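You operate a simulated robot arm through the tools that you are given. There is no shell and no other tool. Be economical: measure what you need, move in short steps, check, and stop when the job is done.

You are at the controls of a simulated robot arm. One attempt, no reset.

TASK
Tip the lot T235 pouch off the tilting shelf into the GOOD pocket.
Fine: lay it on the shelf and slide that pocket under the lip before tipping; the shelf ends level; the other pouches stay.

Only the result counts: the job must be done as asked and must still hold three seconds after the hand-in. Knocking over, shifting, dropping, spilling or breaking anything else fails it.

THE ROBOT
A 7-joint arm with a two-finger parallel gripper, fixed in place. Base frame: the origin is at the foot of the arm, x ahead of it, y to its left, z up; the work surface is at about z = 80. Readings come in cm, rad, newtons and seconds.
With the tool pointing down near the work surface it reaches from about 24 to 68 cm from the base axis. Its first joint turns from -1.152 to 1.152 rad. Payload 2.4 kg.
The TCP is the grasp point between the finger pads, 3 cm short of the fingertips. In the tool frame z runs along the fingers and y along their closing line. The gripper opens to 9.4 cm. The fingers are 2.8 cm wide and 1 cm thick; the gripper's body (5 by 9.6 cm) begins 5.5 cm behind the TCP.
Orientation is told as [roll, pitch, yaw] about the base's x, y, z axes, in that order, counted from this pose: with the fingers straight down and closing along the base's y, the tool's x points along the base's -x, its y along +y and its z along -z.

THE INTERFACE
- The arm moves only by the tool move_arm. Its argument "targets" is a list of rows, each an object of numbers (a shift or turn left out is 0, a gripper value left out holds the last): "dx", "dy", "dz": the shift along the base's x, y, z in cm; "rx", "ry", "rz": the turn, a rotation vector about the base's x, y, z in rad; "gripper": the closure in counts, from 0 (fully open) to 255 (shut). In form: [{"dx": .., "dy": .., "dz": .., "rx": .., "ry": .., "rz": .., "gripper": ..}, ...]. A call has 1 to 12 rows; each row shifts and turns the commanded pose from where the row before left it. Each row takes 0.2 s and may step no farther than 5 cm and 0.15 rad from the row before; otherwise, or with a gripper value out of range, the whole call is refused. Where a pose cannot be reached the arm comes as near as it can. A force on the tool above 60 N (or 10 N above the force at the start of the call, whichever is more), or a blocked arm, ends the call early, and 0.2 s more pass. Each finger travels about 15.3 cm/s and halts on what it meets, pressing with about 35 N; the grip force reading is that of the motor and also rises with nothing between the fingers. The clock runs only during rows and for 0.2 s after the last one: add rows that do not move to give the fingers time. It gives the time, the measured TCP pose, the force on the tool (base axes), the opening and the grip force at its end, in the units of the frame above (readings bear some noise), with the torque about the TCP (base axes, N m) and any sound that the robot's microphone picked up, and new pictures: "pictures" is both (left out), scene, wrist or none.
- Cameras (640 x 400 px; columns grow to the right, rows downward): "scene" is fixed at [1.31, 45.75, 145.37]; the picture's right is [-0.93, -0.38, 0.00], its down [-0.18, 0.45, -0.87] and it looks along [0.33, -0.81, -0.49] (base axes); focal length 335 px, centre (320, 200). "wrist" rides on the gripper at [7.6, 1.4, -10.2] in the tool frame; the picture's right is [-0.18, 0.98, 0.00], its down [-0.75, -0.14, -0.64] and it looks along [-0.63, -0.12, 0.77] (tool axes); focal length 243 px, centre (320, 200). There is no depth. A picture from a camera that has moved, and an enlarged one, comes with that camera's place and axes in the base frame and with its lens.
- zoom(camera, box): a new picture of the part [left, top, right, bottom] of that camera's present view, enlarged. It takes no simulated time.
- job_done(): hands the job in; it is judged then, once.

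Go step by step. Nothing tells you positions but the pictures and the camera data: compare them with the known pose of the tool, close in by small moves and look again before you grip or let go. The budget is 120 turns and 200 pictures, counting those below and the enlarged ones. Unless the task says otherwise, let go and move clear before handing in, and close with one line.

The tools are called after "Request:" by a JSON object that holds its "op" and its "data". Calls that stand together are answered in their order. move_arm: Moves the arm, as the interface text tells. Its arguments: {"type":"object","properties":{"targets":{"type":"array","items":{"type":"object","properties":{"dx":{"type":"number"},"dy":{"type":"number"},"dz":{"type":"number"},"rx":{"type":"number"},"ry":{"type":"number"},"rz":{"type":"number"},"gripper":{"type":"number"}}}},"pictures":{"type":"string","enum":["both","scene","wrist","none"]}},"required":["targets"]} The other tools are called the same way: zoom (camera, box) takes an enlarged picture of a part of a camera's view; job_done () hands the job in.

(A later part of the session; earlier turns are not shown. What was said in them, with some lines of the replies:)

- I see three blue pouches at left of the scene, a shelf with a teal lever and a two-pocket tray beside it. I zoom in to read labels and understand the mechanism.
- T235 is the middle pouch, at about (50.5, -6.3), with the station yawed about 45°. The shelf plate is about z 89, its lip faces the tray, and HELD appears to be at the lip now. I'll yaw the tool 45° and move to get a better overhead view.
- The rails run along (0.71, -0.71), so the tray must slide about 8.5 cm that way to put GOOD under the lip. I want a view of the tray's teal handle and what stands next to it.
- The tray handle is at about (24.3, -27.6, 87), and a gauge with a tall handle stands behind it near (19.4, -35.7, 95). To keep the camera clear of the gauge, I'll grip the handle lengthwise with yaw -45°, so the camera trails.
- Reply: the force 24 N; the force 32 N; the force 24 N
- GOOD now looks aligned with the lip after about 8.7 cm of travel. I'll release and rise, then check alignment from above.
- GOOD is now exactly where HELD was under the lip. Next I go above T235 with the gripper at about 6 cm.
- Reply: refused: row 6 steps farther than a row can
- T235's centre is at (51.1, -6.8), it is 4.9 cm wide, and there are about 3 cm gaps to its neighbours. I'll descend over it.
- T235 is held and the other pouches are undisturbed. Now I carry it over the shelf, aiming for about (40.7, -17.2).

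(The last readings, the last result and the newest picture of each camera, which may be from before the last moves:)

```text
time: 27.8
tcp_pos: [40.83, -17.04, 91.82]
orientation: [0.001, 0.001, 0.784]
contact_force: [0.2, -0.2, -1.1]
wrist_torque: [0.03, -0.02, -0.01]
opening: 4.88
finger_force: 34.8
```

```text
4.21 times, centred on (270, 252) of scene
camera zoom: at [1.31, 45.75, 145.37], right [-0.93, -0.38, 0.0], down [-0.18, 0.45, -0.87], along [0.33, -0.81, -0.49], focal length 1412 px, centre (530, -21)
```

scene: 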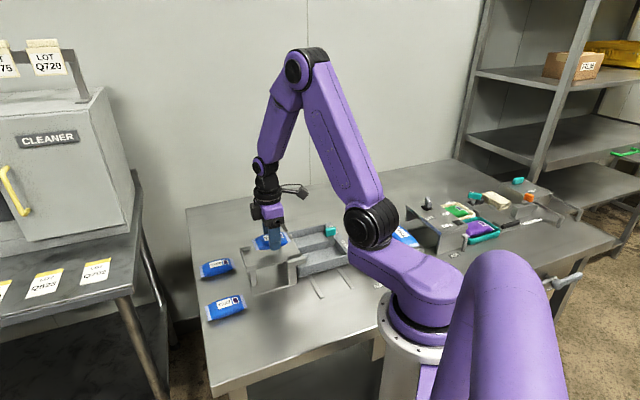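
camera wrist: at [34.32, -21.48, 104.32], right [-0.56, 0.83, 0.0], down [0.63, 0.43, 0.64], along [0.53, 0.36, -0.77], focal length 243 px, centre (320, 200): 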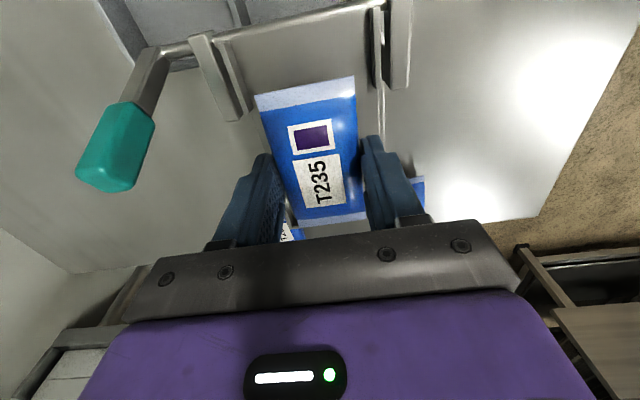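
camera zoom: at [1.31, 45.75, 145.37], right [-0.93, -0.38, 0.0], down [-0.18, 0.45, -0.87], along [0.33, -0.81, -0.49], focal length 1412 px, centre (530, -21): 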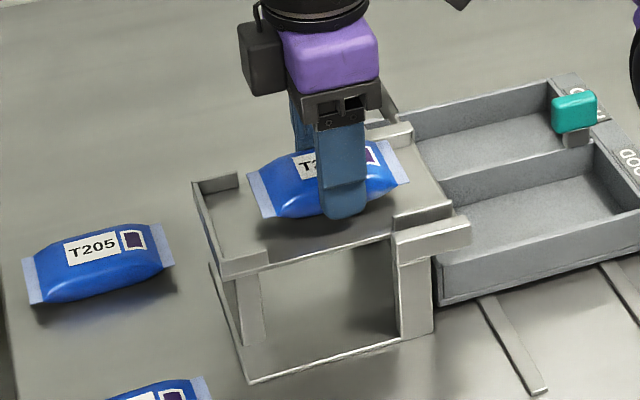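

Request:
{"op": "move_arm", "data": {"targets": [{"dz": -0.2}, {"dz": -0.2}, {}], "pictures": "none"}}

Request:
{"op": "zoom", "data": {"camera": "scene", "box": [230, 215, 310, 275]}}

```text
time: 28.6
tcp_pos: [40.88, -17.12, 91.5]
orientation: [0.0, 0.0, 0.784]
contact_force: [-0.5, 0.2, 0.0]
wrist_torque: [-0.02, 0.01, 0.0]
opening: 4.89
finger_force: 35.1
```

```text
6.67 times, centred on (270, 245) of scene
camera zoom: at [1.31, 45.75, 145.37], right [-0.93, -0.38, 0.0], down [-0.18, 0.45, -0.87], along [0.33, -0.81, -0.49], focal length 2236 px, centre (653, -100)
```

zoom: 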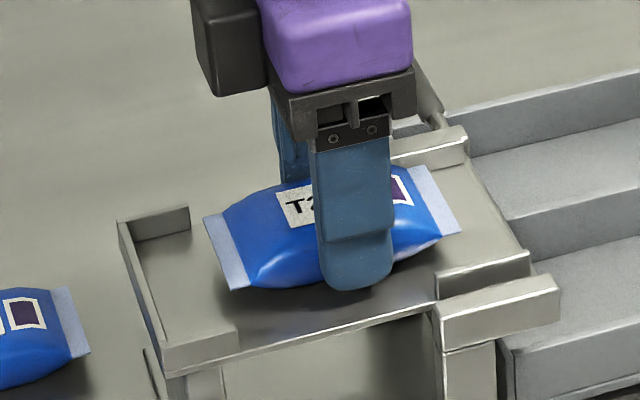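

Request:
{"op": "move_arm", "data": {"targets": [{"dz": -0.2}, {"dz": -0.1}, {}], "pictures": "none"}}

```text
time: 29.4
tcp_pos: [40.84, -16.97, 91.12]
orientation: [-0.001, 0.0, 0.783]
contact_force: [-0.7, -0.2, -0.7]
wrist_torque: [0.0, -0.02, 0.01]
opening: 4.87
finger_force: 35.7
```

Request:
{"op": "move_arm", "data": {"targets": [{"dz": -0.15}, {"dz": -0.1}, {}], "pictures": "none"}}

Request:
{"op": "zoom", "data": {"camera": "scene", "box": [230, 215, 310, 275]}}

```text
time: 30.2
tcp_pos: [40.97, -17.06, 90.92]
orientation: [-0.001, 0.0, 0.782]
contact_force: [-8.8, -1.3, 34.0]
wrist_torque: [-0.04, 0.31, 0.01]
opening: 4.89
finger_force: 35.7
```

```text
6.67 times, centred on (270, 245) of scene
camera zoom: at [1.25, 45.76, 145.37], right [-0.93, -0.38, 0.0], down [-0.18, 0.45, -0.87], along [0.33, -0.81, -0.49], focal length 2236 px, centre (653, -100)
```

zoom: 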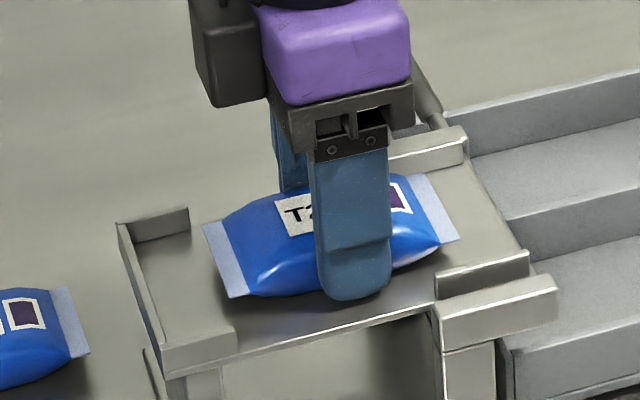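

Contact: 34 N on the shelf, so the pouch is down. I ease up slightly, open modestly and rise.

Request:
{"op": "move_arm", "data": {"targets": [{"dz": 0.12}, {"gripper": 115}, {"gripper": 100}, {"gripper": 90}, {"dz": 1}, {"dz": 3}, {"dz": 4}, {"dz": 4}, {}]}}

Request:
{"op": "zoom", "data": {"camera": "scene", "box": [220, 195, 360, 295]}}

```text
time: 32.2
tcp_pos: [40.77, -16.94, 102.88]
orientation: [0.0, 0.0, 0.782]
contact_force: [0.7, 0.7, 0.7]
wrist_torque: [-0.02, -0.01, -0.02]
opening: 6.09
finger_force: 0.1
camera wrist: at [34.35, -21.25, 113.17], right [-0.56, 0.83, 0.0], down [0.63, 0.43, 0.64], along [0.53, 0.36, -0.77], focal length 243 px, centre (320, 200)
```

scene: 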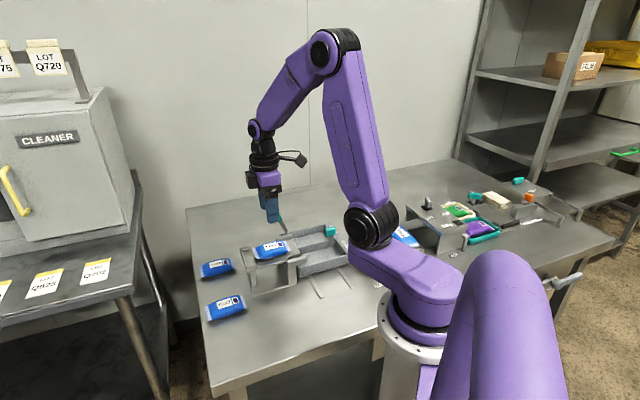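
wrist: 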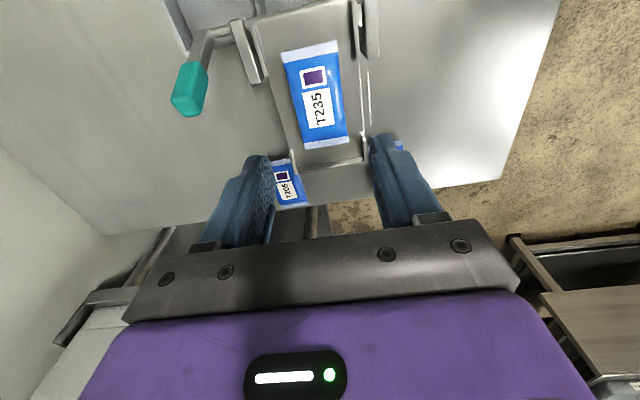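

```text
4.00 times, centred on (290, 245) of scene
camera zoom: at [1.31, 45.75, 145.37], right [-0.93, -0.38, 0.0], down [-0.18, 0.45, -0.87], along [0.33, -0.81, -0.49], focal length 1342 px, centre (440, 20)
```

zoom: 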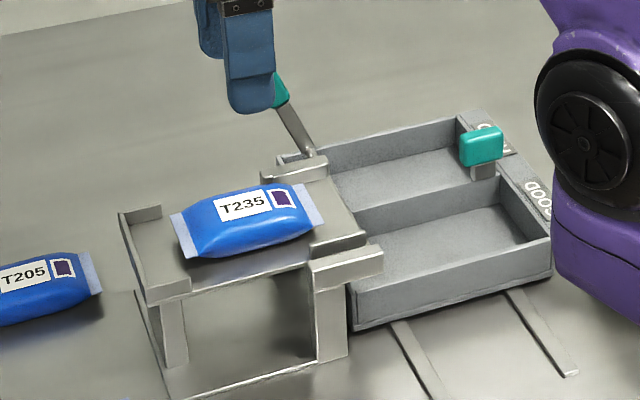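

The pouch lies on the shelf, flat and centred. Next is the lever at about (44.2, -26.3, 94): I'll raise, yaw to -45° so the fingers straddle it along the tipping direction, and look.

Request:
{"op": "move_arm", "data": {"targets": [{"dz": 4}, {"dz": 4, "rz": -0.143}, {"rz": -0.143, "dx": 0.4, "dy": -1.2, "gripper": 65}, {"rz": -0.143, "dx": 0.4, "dy": -1.2}, {"rz": -0.143, "dx": 0.4, "dy": -1.2}, {"rz": -0.143, "dx": 0.4, "dy": -1.2}, {"rz": -0.143, "dx": 0.4, "dy": -1.2}, {"rz": -0.143, "dx": 0.4, "dy": -1.2}, {"rz": -0.143, "dx": 0.4, "dy": -1.2}, {"rz": -0.143, "dx": 0.4, "dy": -1.2}, {"rz": -0.143}, {"rz": -0.14}]}}

```text
time: 34.8
tcp_pos: [44.2, -26.65, 111.04]
orientation: [0.001, 0.001, -0.787]
contact_force: [0.0, 0.7, 0.3]
wrist_torque: [-0.02, 0.0, 0.01]
opening: 6.99
finger_force: 0.0
camera wrist: at [39.67, -20.31, 121.18], right [0.83, 0.56, 0.0], down [0.43, -0.63, 0.64], along [0.36, -0.53, -0.77], focal length 243 px, centre (320, 200)
```

scene: 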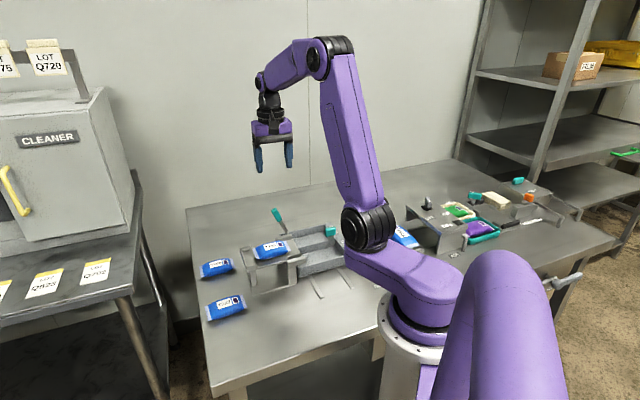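
wrist: 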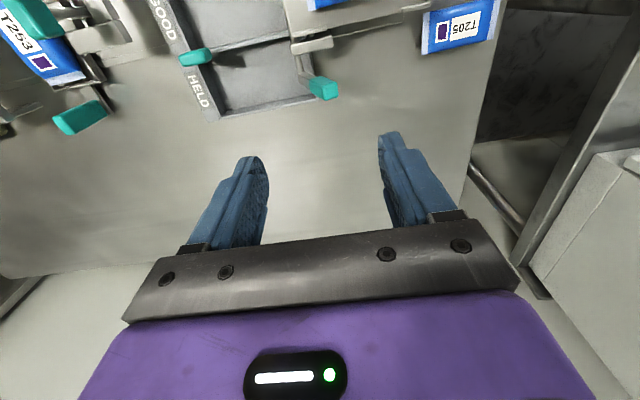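

Request:
{"op": "move_arm", "data": {"targets": [{"dz": -4, "dx": -0.2, "dy": 0.1}, {"dz": -4}, {"dz": -3}, {}]}}

Request:
{"op": "zoom", "data": {"camera": "scene", "box": [230, 170, 350, 270]}}

```text
time: 35.8
tcp_pos: [43.97, -26.64, 99.88]
orientation: [0.001, 0.0, -0.786]
contact_force: [-0.1, -0.9, 0.7]
wrist_torque: [0.0, 0.01, 0.01]
opening: 7.0
finger_force: 0.0
camera wrist: at [39.5, -20.31, 110.09], right [0.82, 0.57, 0.0], down [0.43, -0.63, 0.64], along [0.36, -0.53, -0.77], focal length 243 px, centre (320, 200)
```

scene: 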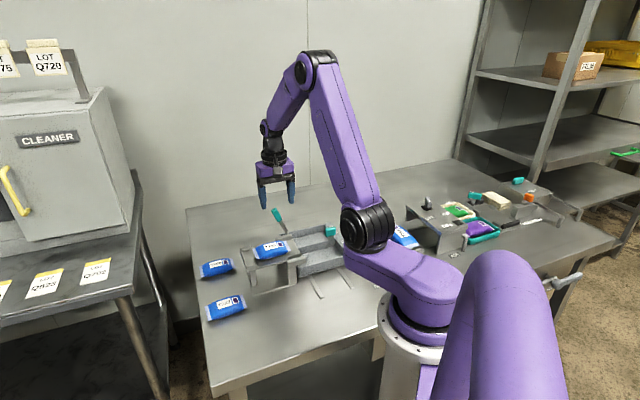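
wrist: 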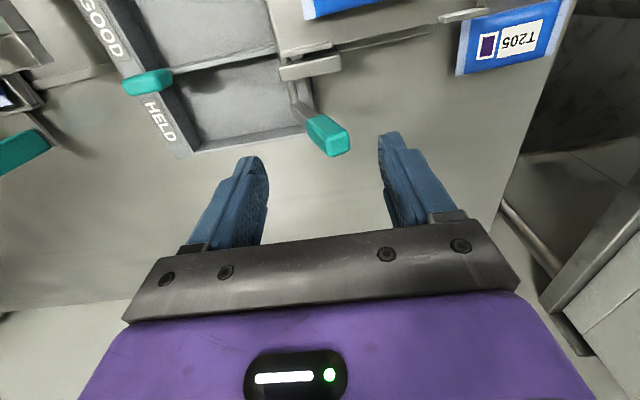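

```text
4.00 times, centred on (290, 220) of scene
camera zoom: at [1.31, 45.75, 145.37], right [-0.93, -0.38, 0.0], down [-0.18, 0.45, -0.87], along [0.33, -0.81, -0.49], focal length 1342 px, centre (440, 120)
```

zoom: 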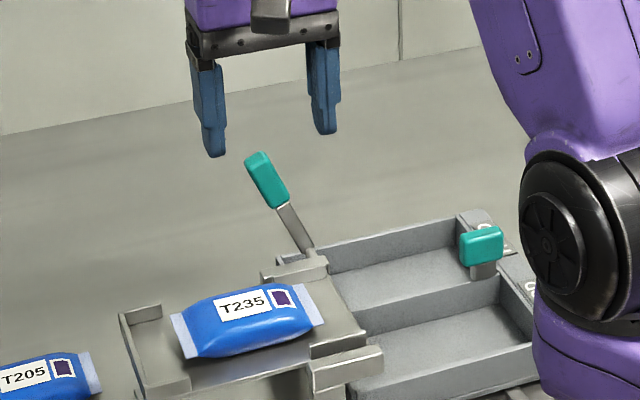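

Request:
{"op": "move_arm", "data": {"targets": [{"dz": -2.5}, {"dz": -2.4}, {}]}}

Request:
{"op": "zoom", "data": {"camera": "scene", "box": [230, 170, 350, 270]}}

```text
time: 36.6
tcp_pos: [44.07, -26.63, 95.1]
orientation: [0.0, 0.0, -0.786]
contact_force: [0.2, 0.4, -0.7]
wrist_torque: [0.02, -0.01, 0.02]
opening: 7.0
finger_force: 0.2
camera wrist: at [39.59, -20.31, 105.29], right [0.82, 0.57, 0.0], down [0.43, -0.63, 0.64], along [0.36, -0.53, -0.77], focal length 243 px, centre (320, 200)
```

scene: 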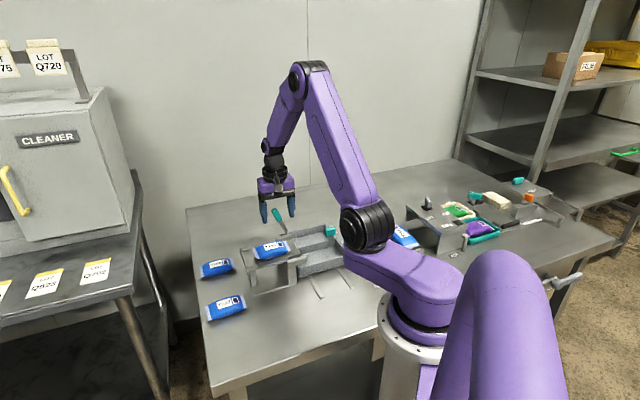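
wrist: 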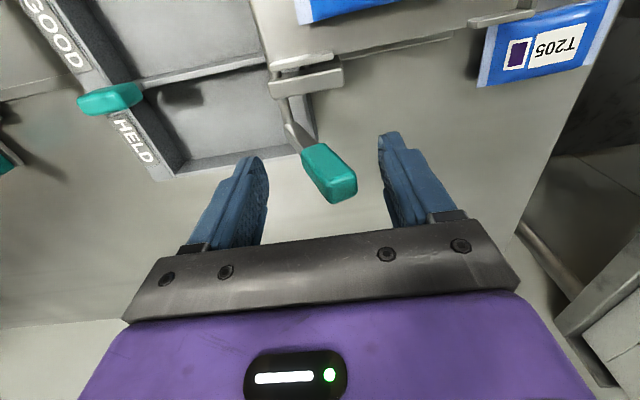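

```text
4.00 times, centred on (290, 220) of scene
camera zoom: at [1.31, 45.75, 145.37], right [-0.93, -0.38, 0.0], down [-0.18, 0.45, -0.87], along [0.33, -0.81, -0.49], focal length 1342 px, centre (440, 120)
```

zoom: 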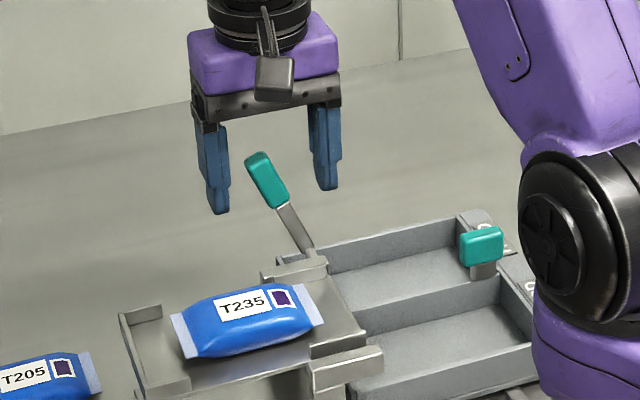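

Request:
{"op": "move_arm", "data": {"targets": [{"dx": -0.5, "dy": -0.5}, {"dx": -0.5, "dy": -0.5}, {"dx": -0.5, "dy": -0.5}, {"dx": -0.4, "dy": -0.4}, {"dx": -0.4, "dy": -0.4}, {}]}}

Request:
{"op": "zoom", "data": {"camera": "scene", "box": [230, 180, 350, 280]}}

```text
time: 38.0
tcp_pos: [41.52, -28.81, 95.08]
orientation: [0.001, -0.002, -0.784]
contact_force: [3.7, 1.6, 0.8]
wrist_torque: [0.01, 0.01, -0.02]
opening: 7.22
finger_force: 1.6
camera wrist: at [37.07, -22.52, 105.3], right [0.83, 0.56, 0.0], down [0.43, -0.63, 0.64], along [0.36, -0.53, -0.77], focal length 243 px, centre (320, 200)
```

scene: 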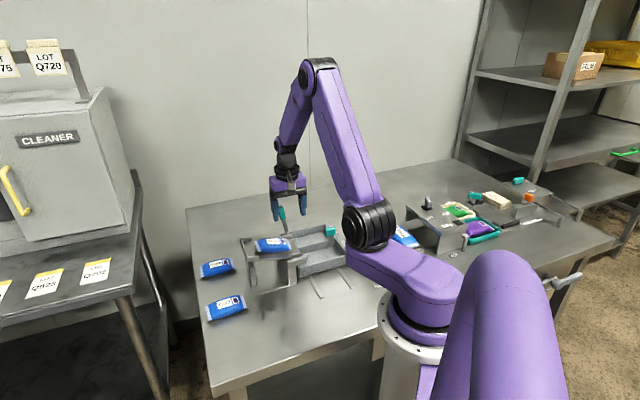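
wrist: 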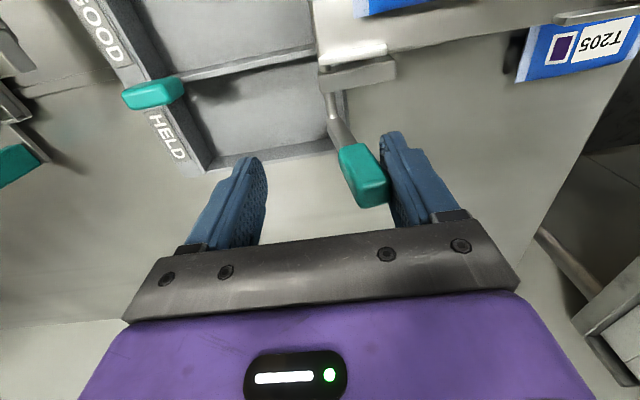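

```text
4.00 times, centred on (290, 230) of scene
camera zoom: at [1.32, 45.75, 145.37], right [-0.93, -0.38, 0.0], down [-0.18, 0.45, -0.87], along [0.33, -0.81, -0.49], focal length 1342 px, centre (440, 80)
```

zoom: 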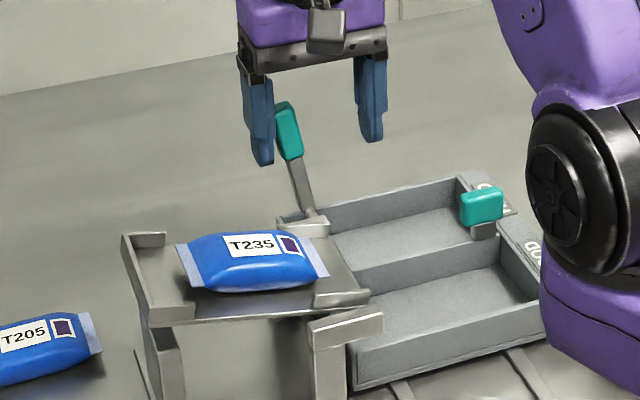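

Request:
{"op": "move_arm", "data": {"targets": [{"dx": -0.35, "dy": -0.35}, {"dx": -0.35, "dy": -0.35}, {"dx": -0.35, "dy": -0.35}, {"dx": -0.35, "dy": -0.35}, {}]}}

Request:
{"op": "zoom", "data": {"camera": "scene", "box": [230, 180, 350, 280]}}

```text
time: 39.2
tcp_pos: [40.29, -30.22, 94.98]
orientation: [-0.001, -0.001, -0.784]
contact_force: [3.9, 4.5, 2.1]
wrist_torque: [0.19, -0.2, 0.02]
opening: 7.38
finger_force: 2.8
camera wrist: at [35.72, -23.86, 105.35], right [0.82, 0.57, 0.0], down [0.43, -0.63, 0.64], along [0.36, -0.53, -0.77], focal length 243 px, centre (320, 200)
```

scene: 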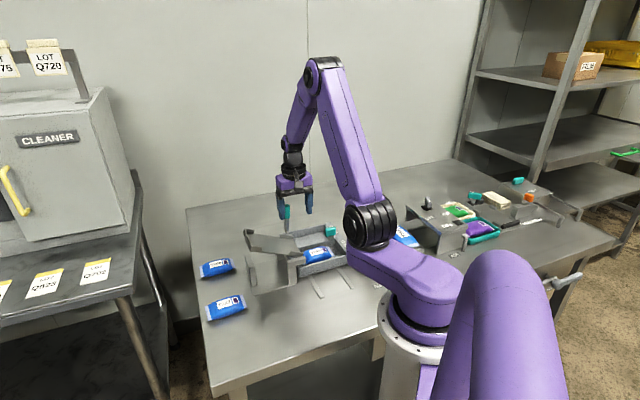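
wrist: 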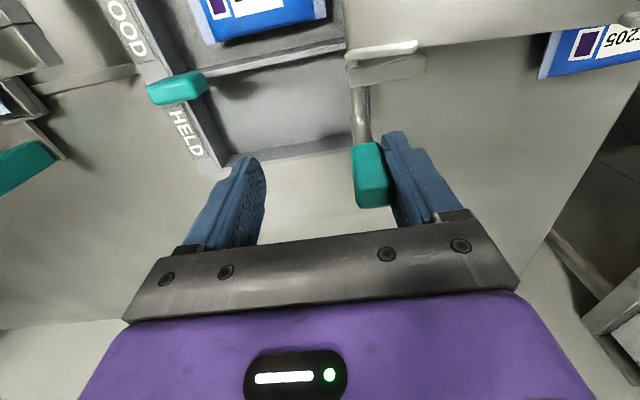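

```text
4.00 times, centred on (290, 230) of scene
camera zoom: at [1.32, 45.76, 145.37], right [-0.93, -0.38, 0.0], down [-0.18, 0.45, -0.87], along [0.33, -0.81, -0.49], focal length 1342 px, centre (440, 80)
```

zoom: 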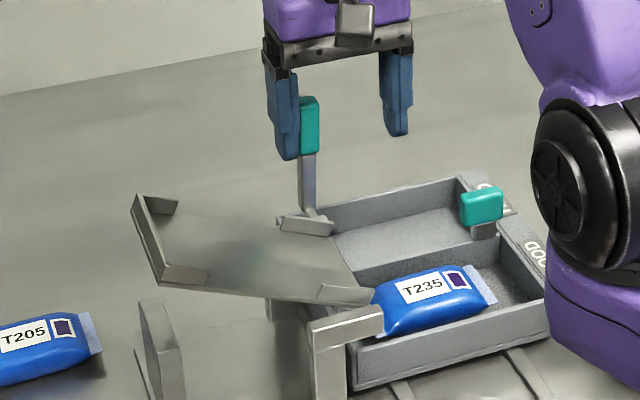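

The pouch has slid into GOOD. I'll check whether its tail is clear of the lip before returning the lever.

Request:
{"op": "move_arm", "data": {"targets": [{}, {}], "pictures": "none"}}

Request:
{"op": "zoom", "data": {"camera": "wrist", "box": [140, 0, 440, 180]}}

Request:
{"op": "zoom", "data": {"camera": "scene", "box": [290, 215, 370, 285]}}

```text
time: 39.8
tcp_pos: [40.23, -30.22, 95.12]
orientation: [0.0, 0.0, -0.786]
contact_force: [2.9, 5.0, 1.7]
wrist_torque: [0.18, -0.12, 0.06]
opening: 7.31
finger_force: 2.4
```

```text
2.13 times, centred on (290, 90) of wrist
camera zoom: at [35.71, -23.87, 105.34], right [0.82, 0.57, 0.0], down [0.43, -0.63, 0.64], along [0.36, -0.53, -0.77], focal length 518 px, centre (384, 435)
```

zoom: 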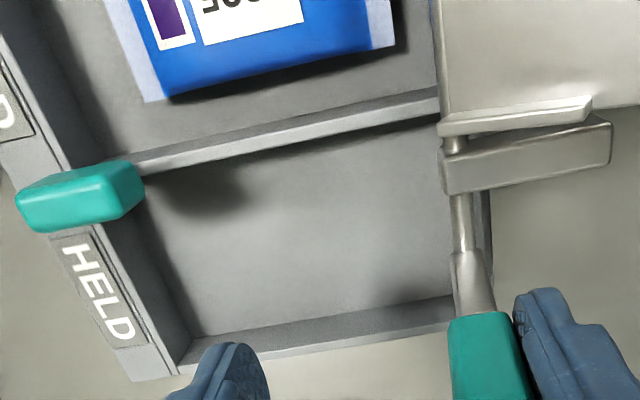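

```text
5.71 times, centred on (330, 250) of scene
camera zoom: at [1.32, 45.76, 145.37], right [-0.93, -0.38, 0.0], down [-0.18, 0.45, -0.87], along [0.33, -0.81, -0.49], focal length 1917 px, centre (263, -86)
```

zoom: 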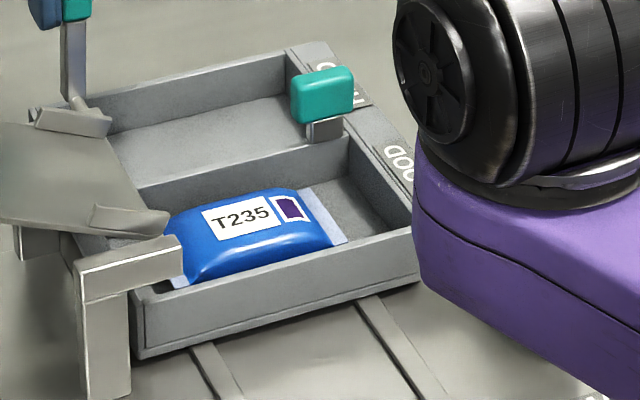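

The pouch lies flat in GOOD, clear of the lip. I'll lower the shelf by easing the lever back.

Request:
{"op": "move_arm", "data": {"targets": [{"dx": 0.35, "dy": 0.35}, {"dx": 0.35, "dy": 0.35}, {"dx": 0.35, "dy": 0.35}, {"dx": 0.35, "dy": 0.35}, {"dx": 0.35, "dy": 0.35}, {"dx": 0.35, "dy": 0.35}, {"dx": 0.35, "dy": 0.35}, {"dx": 0.35, "dy": 0.35}, {"dx": 0.3, "dy": 0.3}, {"dx": 0.3, "dy": 0.3}, {"dx": 0.3, "dy": 0.3}, {}]}}

Request:
{"op": "zoom", "data": {"camera": "scene", "box": [230, 180, 350, 280]}}

```text
time: 42.4
tcp_pos: [43.94, -26.54, 95.21]
orientation: [-0.002, 0.001, -0.785]
contact_force: [-3.7, 0.9, 0.5]
wrist_torque: [-0.05, -0.04, -0.11]
opening: 7.05
finger_force: 0.1
camera wrist: at [39.48, -20.16, 105.44], right [0.83, 0.56, 0.0], down [0.43, -0.63, 0.64], along [0.36, -0.53, -0.77], focal length 243 px, centre (320, 200)
```

scene: 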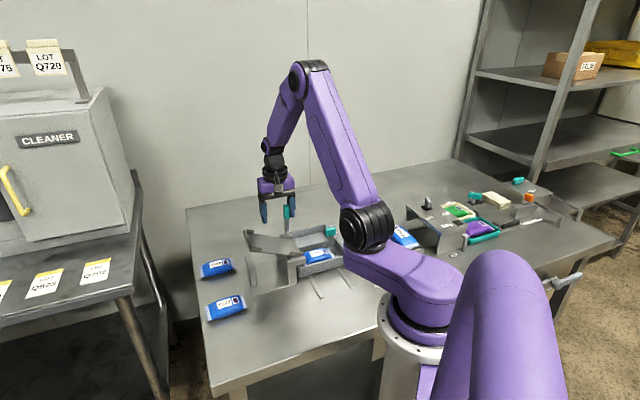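
wrist: 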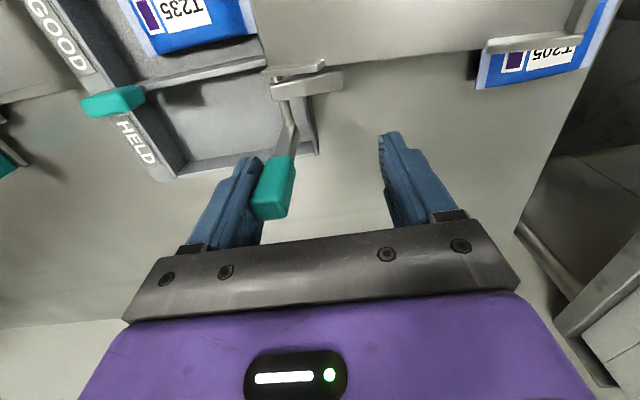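

```text
4.00 times, centred on (290, 230) of scene
camera zoom: at [1.3, 45.75, 145.37], right [-0.93, -0.38, 0.0], down [-0.18, 0.45, -0.87], along [0.33, -0.81, -0.49], focal length 1342 px, centre (440, 80)
```

zoom: 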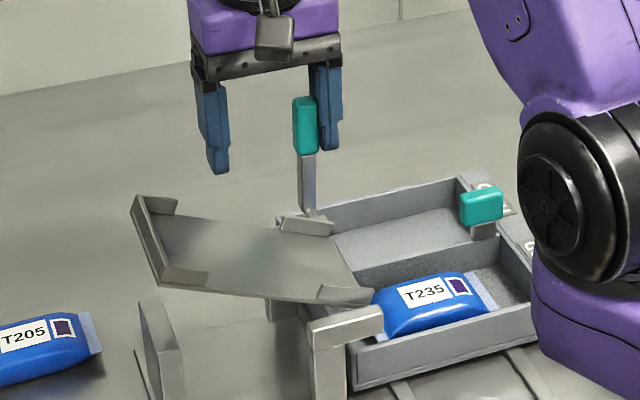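

The shelf holds by friction, so I pull the lever back with the other finger in small steps.

Request:
{"op": "move_arm", "data": {"targets": [{"dx": 0.25, "dy": 0.25}, {"dx": 0.25, "dy": 0.25}, {"dx": 0.25, "dy": 0.25}, {"dx": 0.25, "dy": 0.25}, {}], "pictures": "wrist"}}

Request:
{"op": "zoom", "data": {"camera": "scene", "box": [230, 180, 350, 280]}}

```text
time: 43.6
tcp_pos: [45.01, -25.51, 95.09]
orientation: [0.0, -0.001, -0.786]
contact_force: [-0.5, -1.3, 1.6]
wrist_torque: [-0.05, 0.03, 0.02]
opening: 7.13
finger_force: 0.8
camera wrist: at [40.51, -19.23, 105.34], right [0.82, 0.57, 0.0], down [0.43, -0.63, 0.64], along [0.36, -0.53, -0.77], focal length 243 px, centre (320, 200)
```

wrist: 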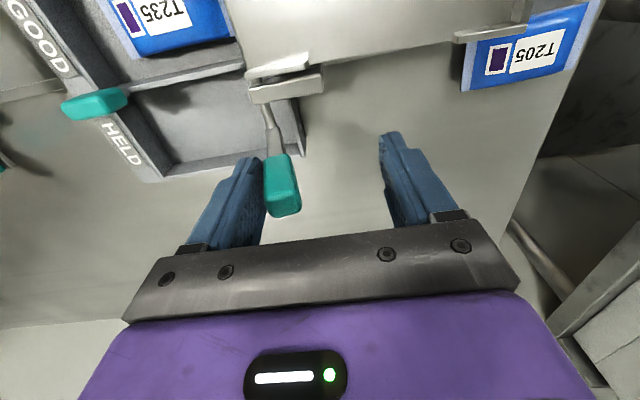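

```text
4.00 times, centred on (290, 230) of scene
camera zoom: at [1.31, 45.74, 145.38], right [-0.93, -0.38, 0.0], down [-0.18, 0.45, -0.87], along [0.33, -0.81, -0.49], focal length 1342 px, centre (440, 80)
```

zoom: 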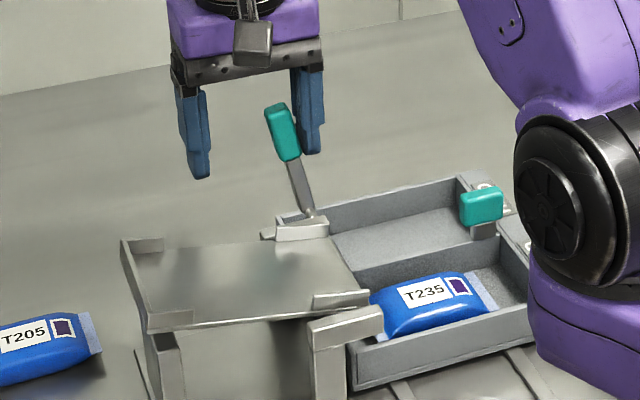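

Request:
{"op": "move_arm", "data": {"targets": [{"dx": 0.2, "dy": 0.2}, {"dx": 0.2, "dy": 0.2}, {"dx": 0.15, "dy": 0.15}, {"dx": 0.1, "dy": 0.1}, {}], "pictures": "wrist"}}

Request:
{"op": "zoom", "data": {"camera": "scene", "box": [230, 180, 350, 280]}}

```text
time: 44.8
tcp_pos: [45.67, -24.82, 95.02]
orientation: [0.001, 0.002, -0.788]
contact_force: [-3.1, -2.4, 0.1]
wrist_torque: [-0.01, 0.08, -0.02]
opening: 7.23
finger_force: 2.0
camera wrist: at [41.15, -18.47, 105.28], right [0.83, 0.56, 0.0], down [0.43, -0.63, 0.64], along [0.36, -0.53, -0.77], focal length 243 px, centre (320, 200)
```

wrist: 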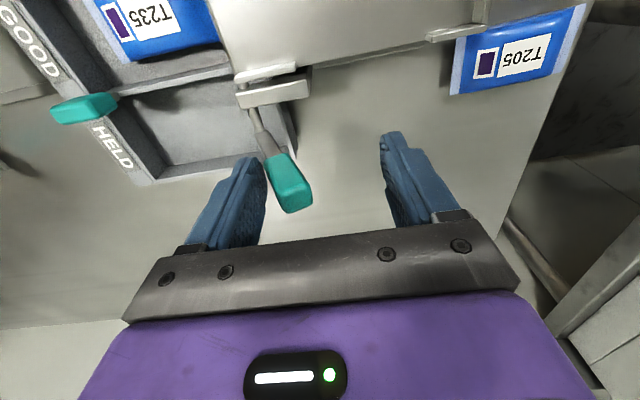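

```text
4.00 times, centred on (290, 230) of scene
camera zoom: at [1.3, 45.74, 145.38], right [-0.93, -0.38, 0.0], down [-0.18, 0.45, -0.87], along [0.33, -0.81, -0.49], focal length 1342 px, centre (440, 80)
```

zoom: 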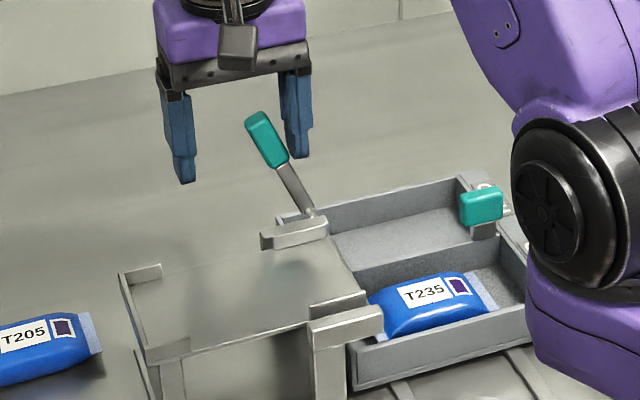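

Request:
{"op": "move_arm", "data": {"targets": [{"dx": 0.1, "dy": 0.1}, {"dx": 0.1, "dy": 0.1}, {}], "pictures": "none"}}

Request:
{"op": "zoom", "data": {"camera": "scene", "box": [230, 170, 350, 270]}}

```text
time: 45.6
tcp_pos: [45.7, -24.8, 95.02]
orientation: [-0.001, 0.003, -0.786]
contact_force: [-7.7, -6.2, -3.0]
wrist_torque: [-0.05, 0.09, -0.05]
opening: 7.5
finger_force: 4.2
```

```text
4.00 times, centred on (290, 220) of scene
camera zoom: at [1.3, 45.73, 145.38], right [-0.93, -0.38, 0.0], down [-0.18, 0.45, -0.87], along [0.33, -0.81, -0.49], focal length 1342 px, centre (440, 120)
```

zoom: 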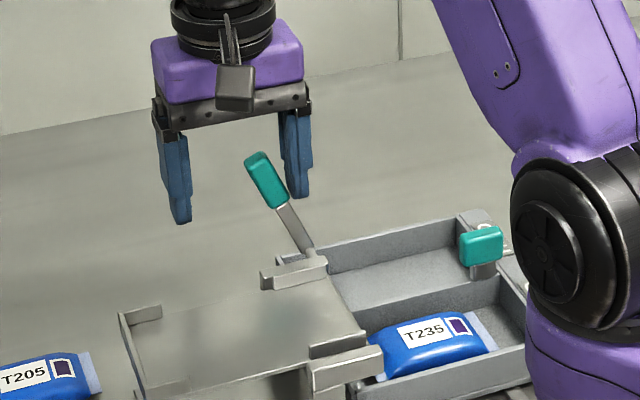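

The shelf is back at its stop; force rises without motion and the picture matches the start. I centre the fingers off the lever and rise clear.

Request:
{"op": "move_arm", "data": {"targets": [{"dx": -0.4, "dy": -0.4}, {"dx": -0.6, "dy": -0.6}, {"dx": -0.3, "dy": -0.3}, {}, {"dz": 2}, {"dz": 4}, {"dz": 4}, {"dz": 4}, {"dz": 3}, {}]}}

Request:
{"op": "zoom", "data": {"camera": "scene", "box": [190, 190, 370, 325]}}

Request:
{"op": "zoom", "data": {"camera": "scene", "box": [230, 170, 350, 270]}}

```text
time: 47.8
tcp_pos: [44.58, -26.01, 112.07]
orientation: [0.0, 0.0, -0.787]
contact_force: [-0.2, -0.4, 0.2]
wrist_torque: [0.0, -0.04, -0.01]
opening: 6.99
finger_force: 0.0
camera wrist: at [40.1, -19.48, 122.39], right [0.82, 0.57, 0.0], down [0.43, -0.63, 0.64], along [0.36, -0.53, -0.77], focal length 243 px, centre (320, 200)
```

scene: 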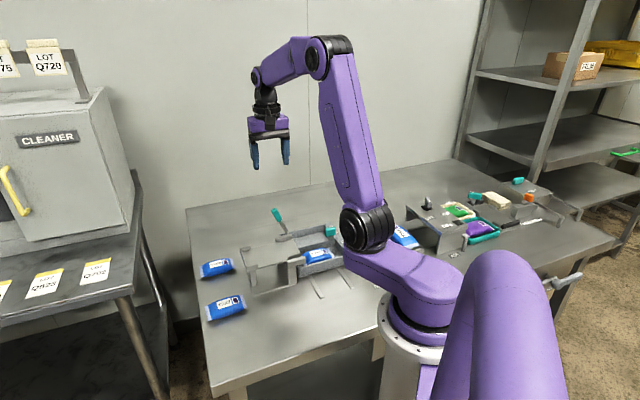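
wrist: 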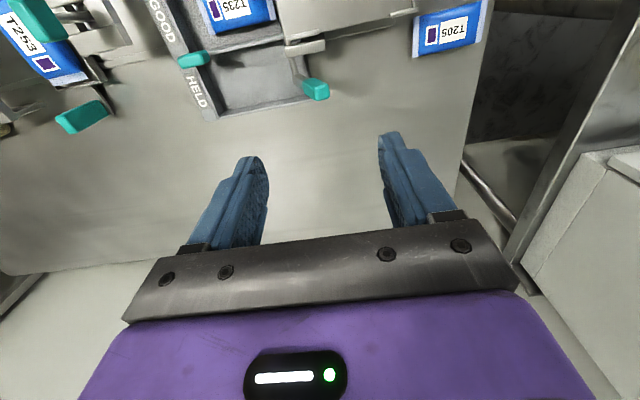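

```text
2.96 times, centred on (280, 258) of scene
camera zoom: at [1.31, 45.75, 145.37], right [-0.93, -0.38, 0.0], down [-0.18, 0.45, -0.87], along [0.33, -0.81, -0.49], focal length 994 px, centre (438, 30)
```

zoom: 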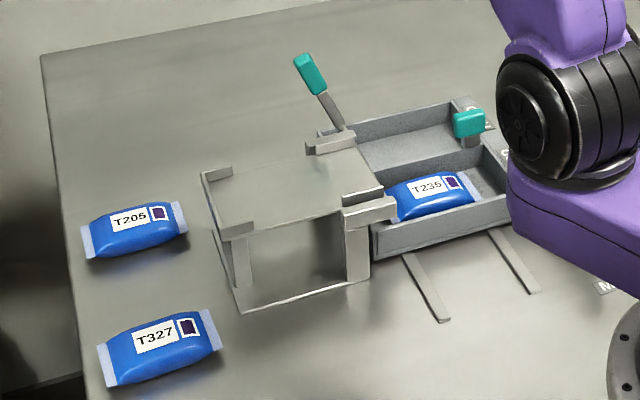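

```text
4.00 times, centred on (290, 220) of scene
camera zoom: at [1.31, 45.75, 145.37], right [-0.93, -0.38, 0.0], down [-0.18, 0.45, -0.87], along [0.33, -0.81, -0.49], focal length 1342 px, centre (440, 120)
```

zoom: 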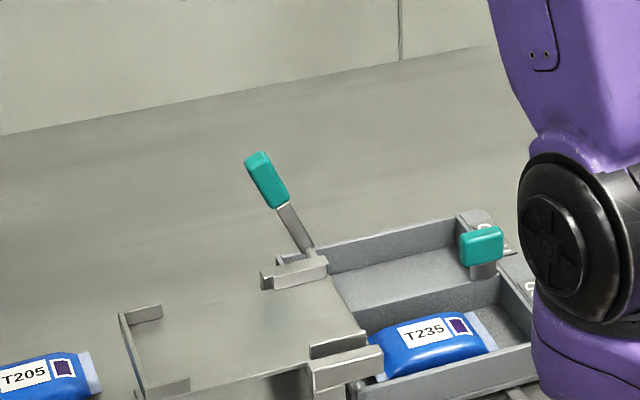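

The shelf is level, T235 is in GOOD, the other pouches are undisturbed and the arm is clear, so I hand in.

Request:
{"op": "job_done", "data": {}}

```text
The job is handed in.
```

The T235 pouch was laid on the shelf and tipped into the GOOD pocket, which I had slid under the lip first. The shelf is back level, T205 and T327 did not move, and the arm is clear.
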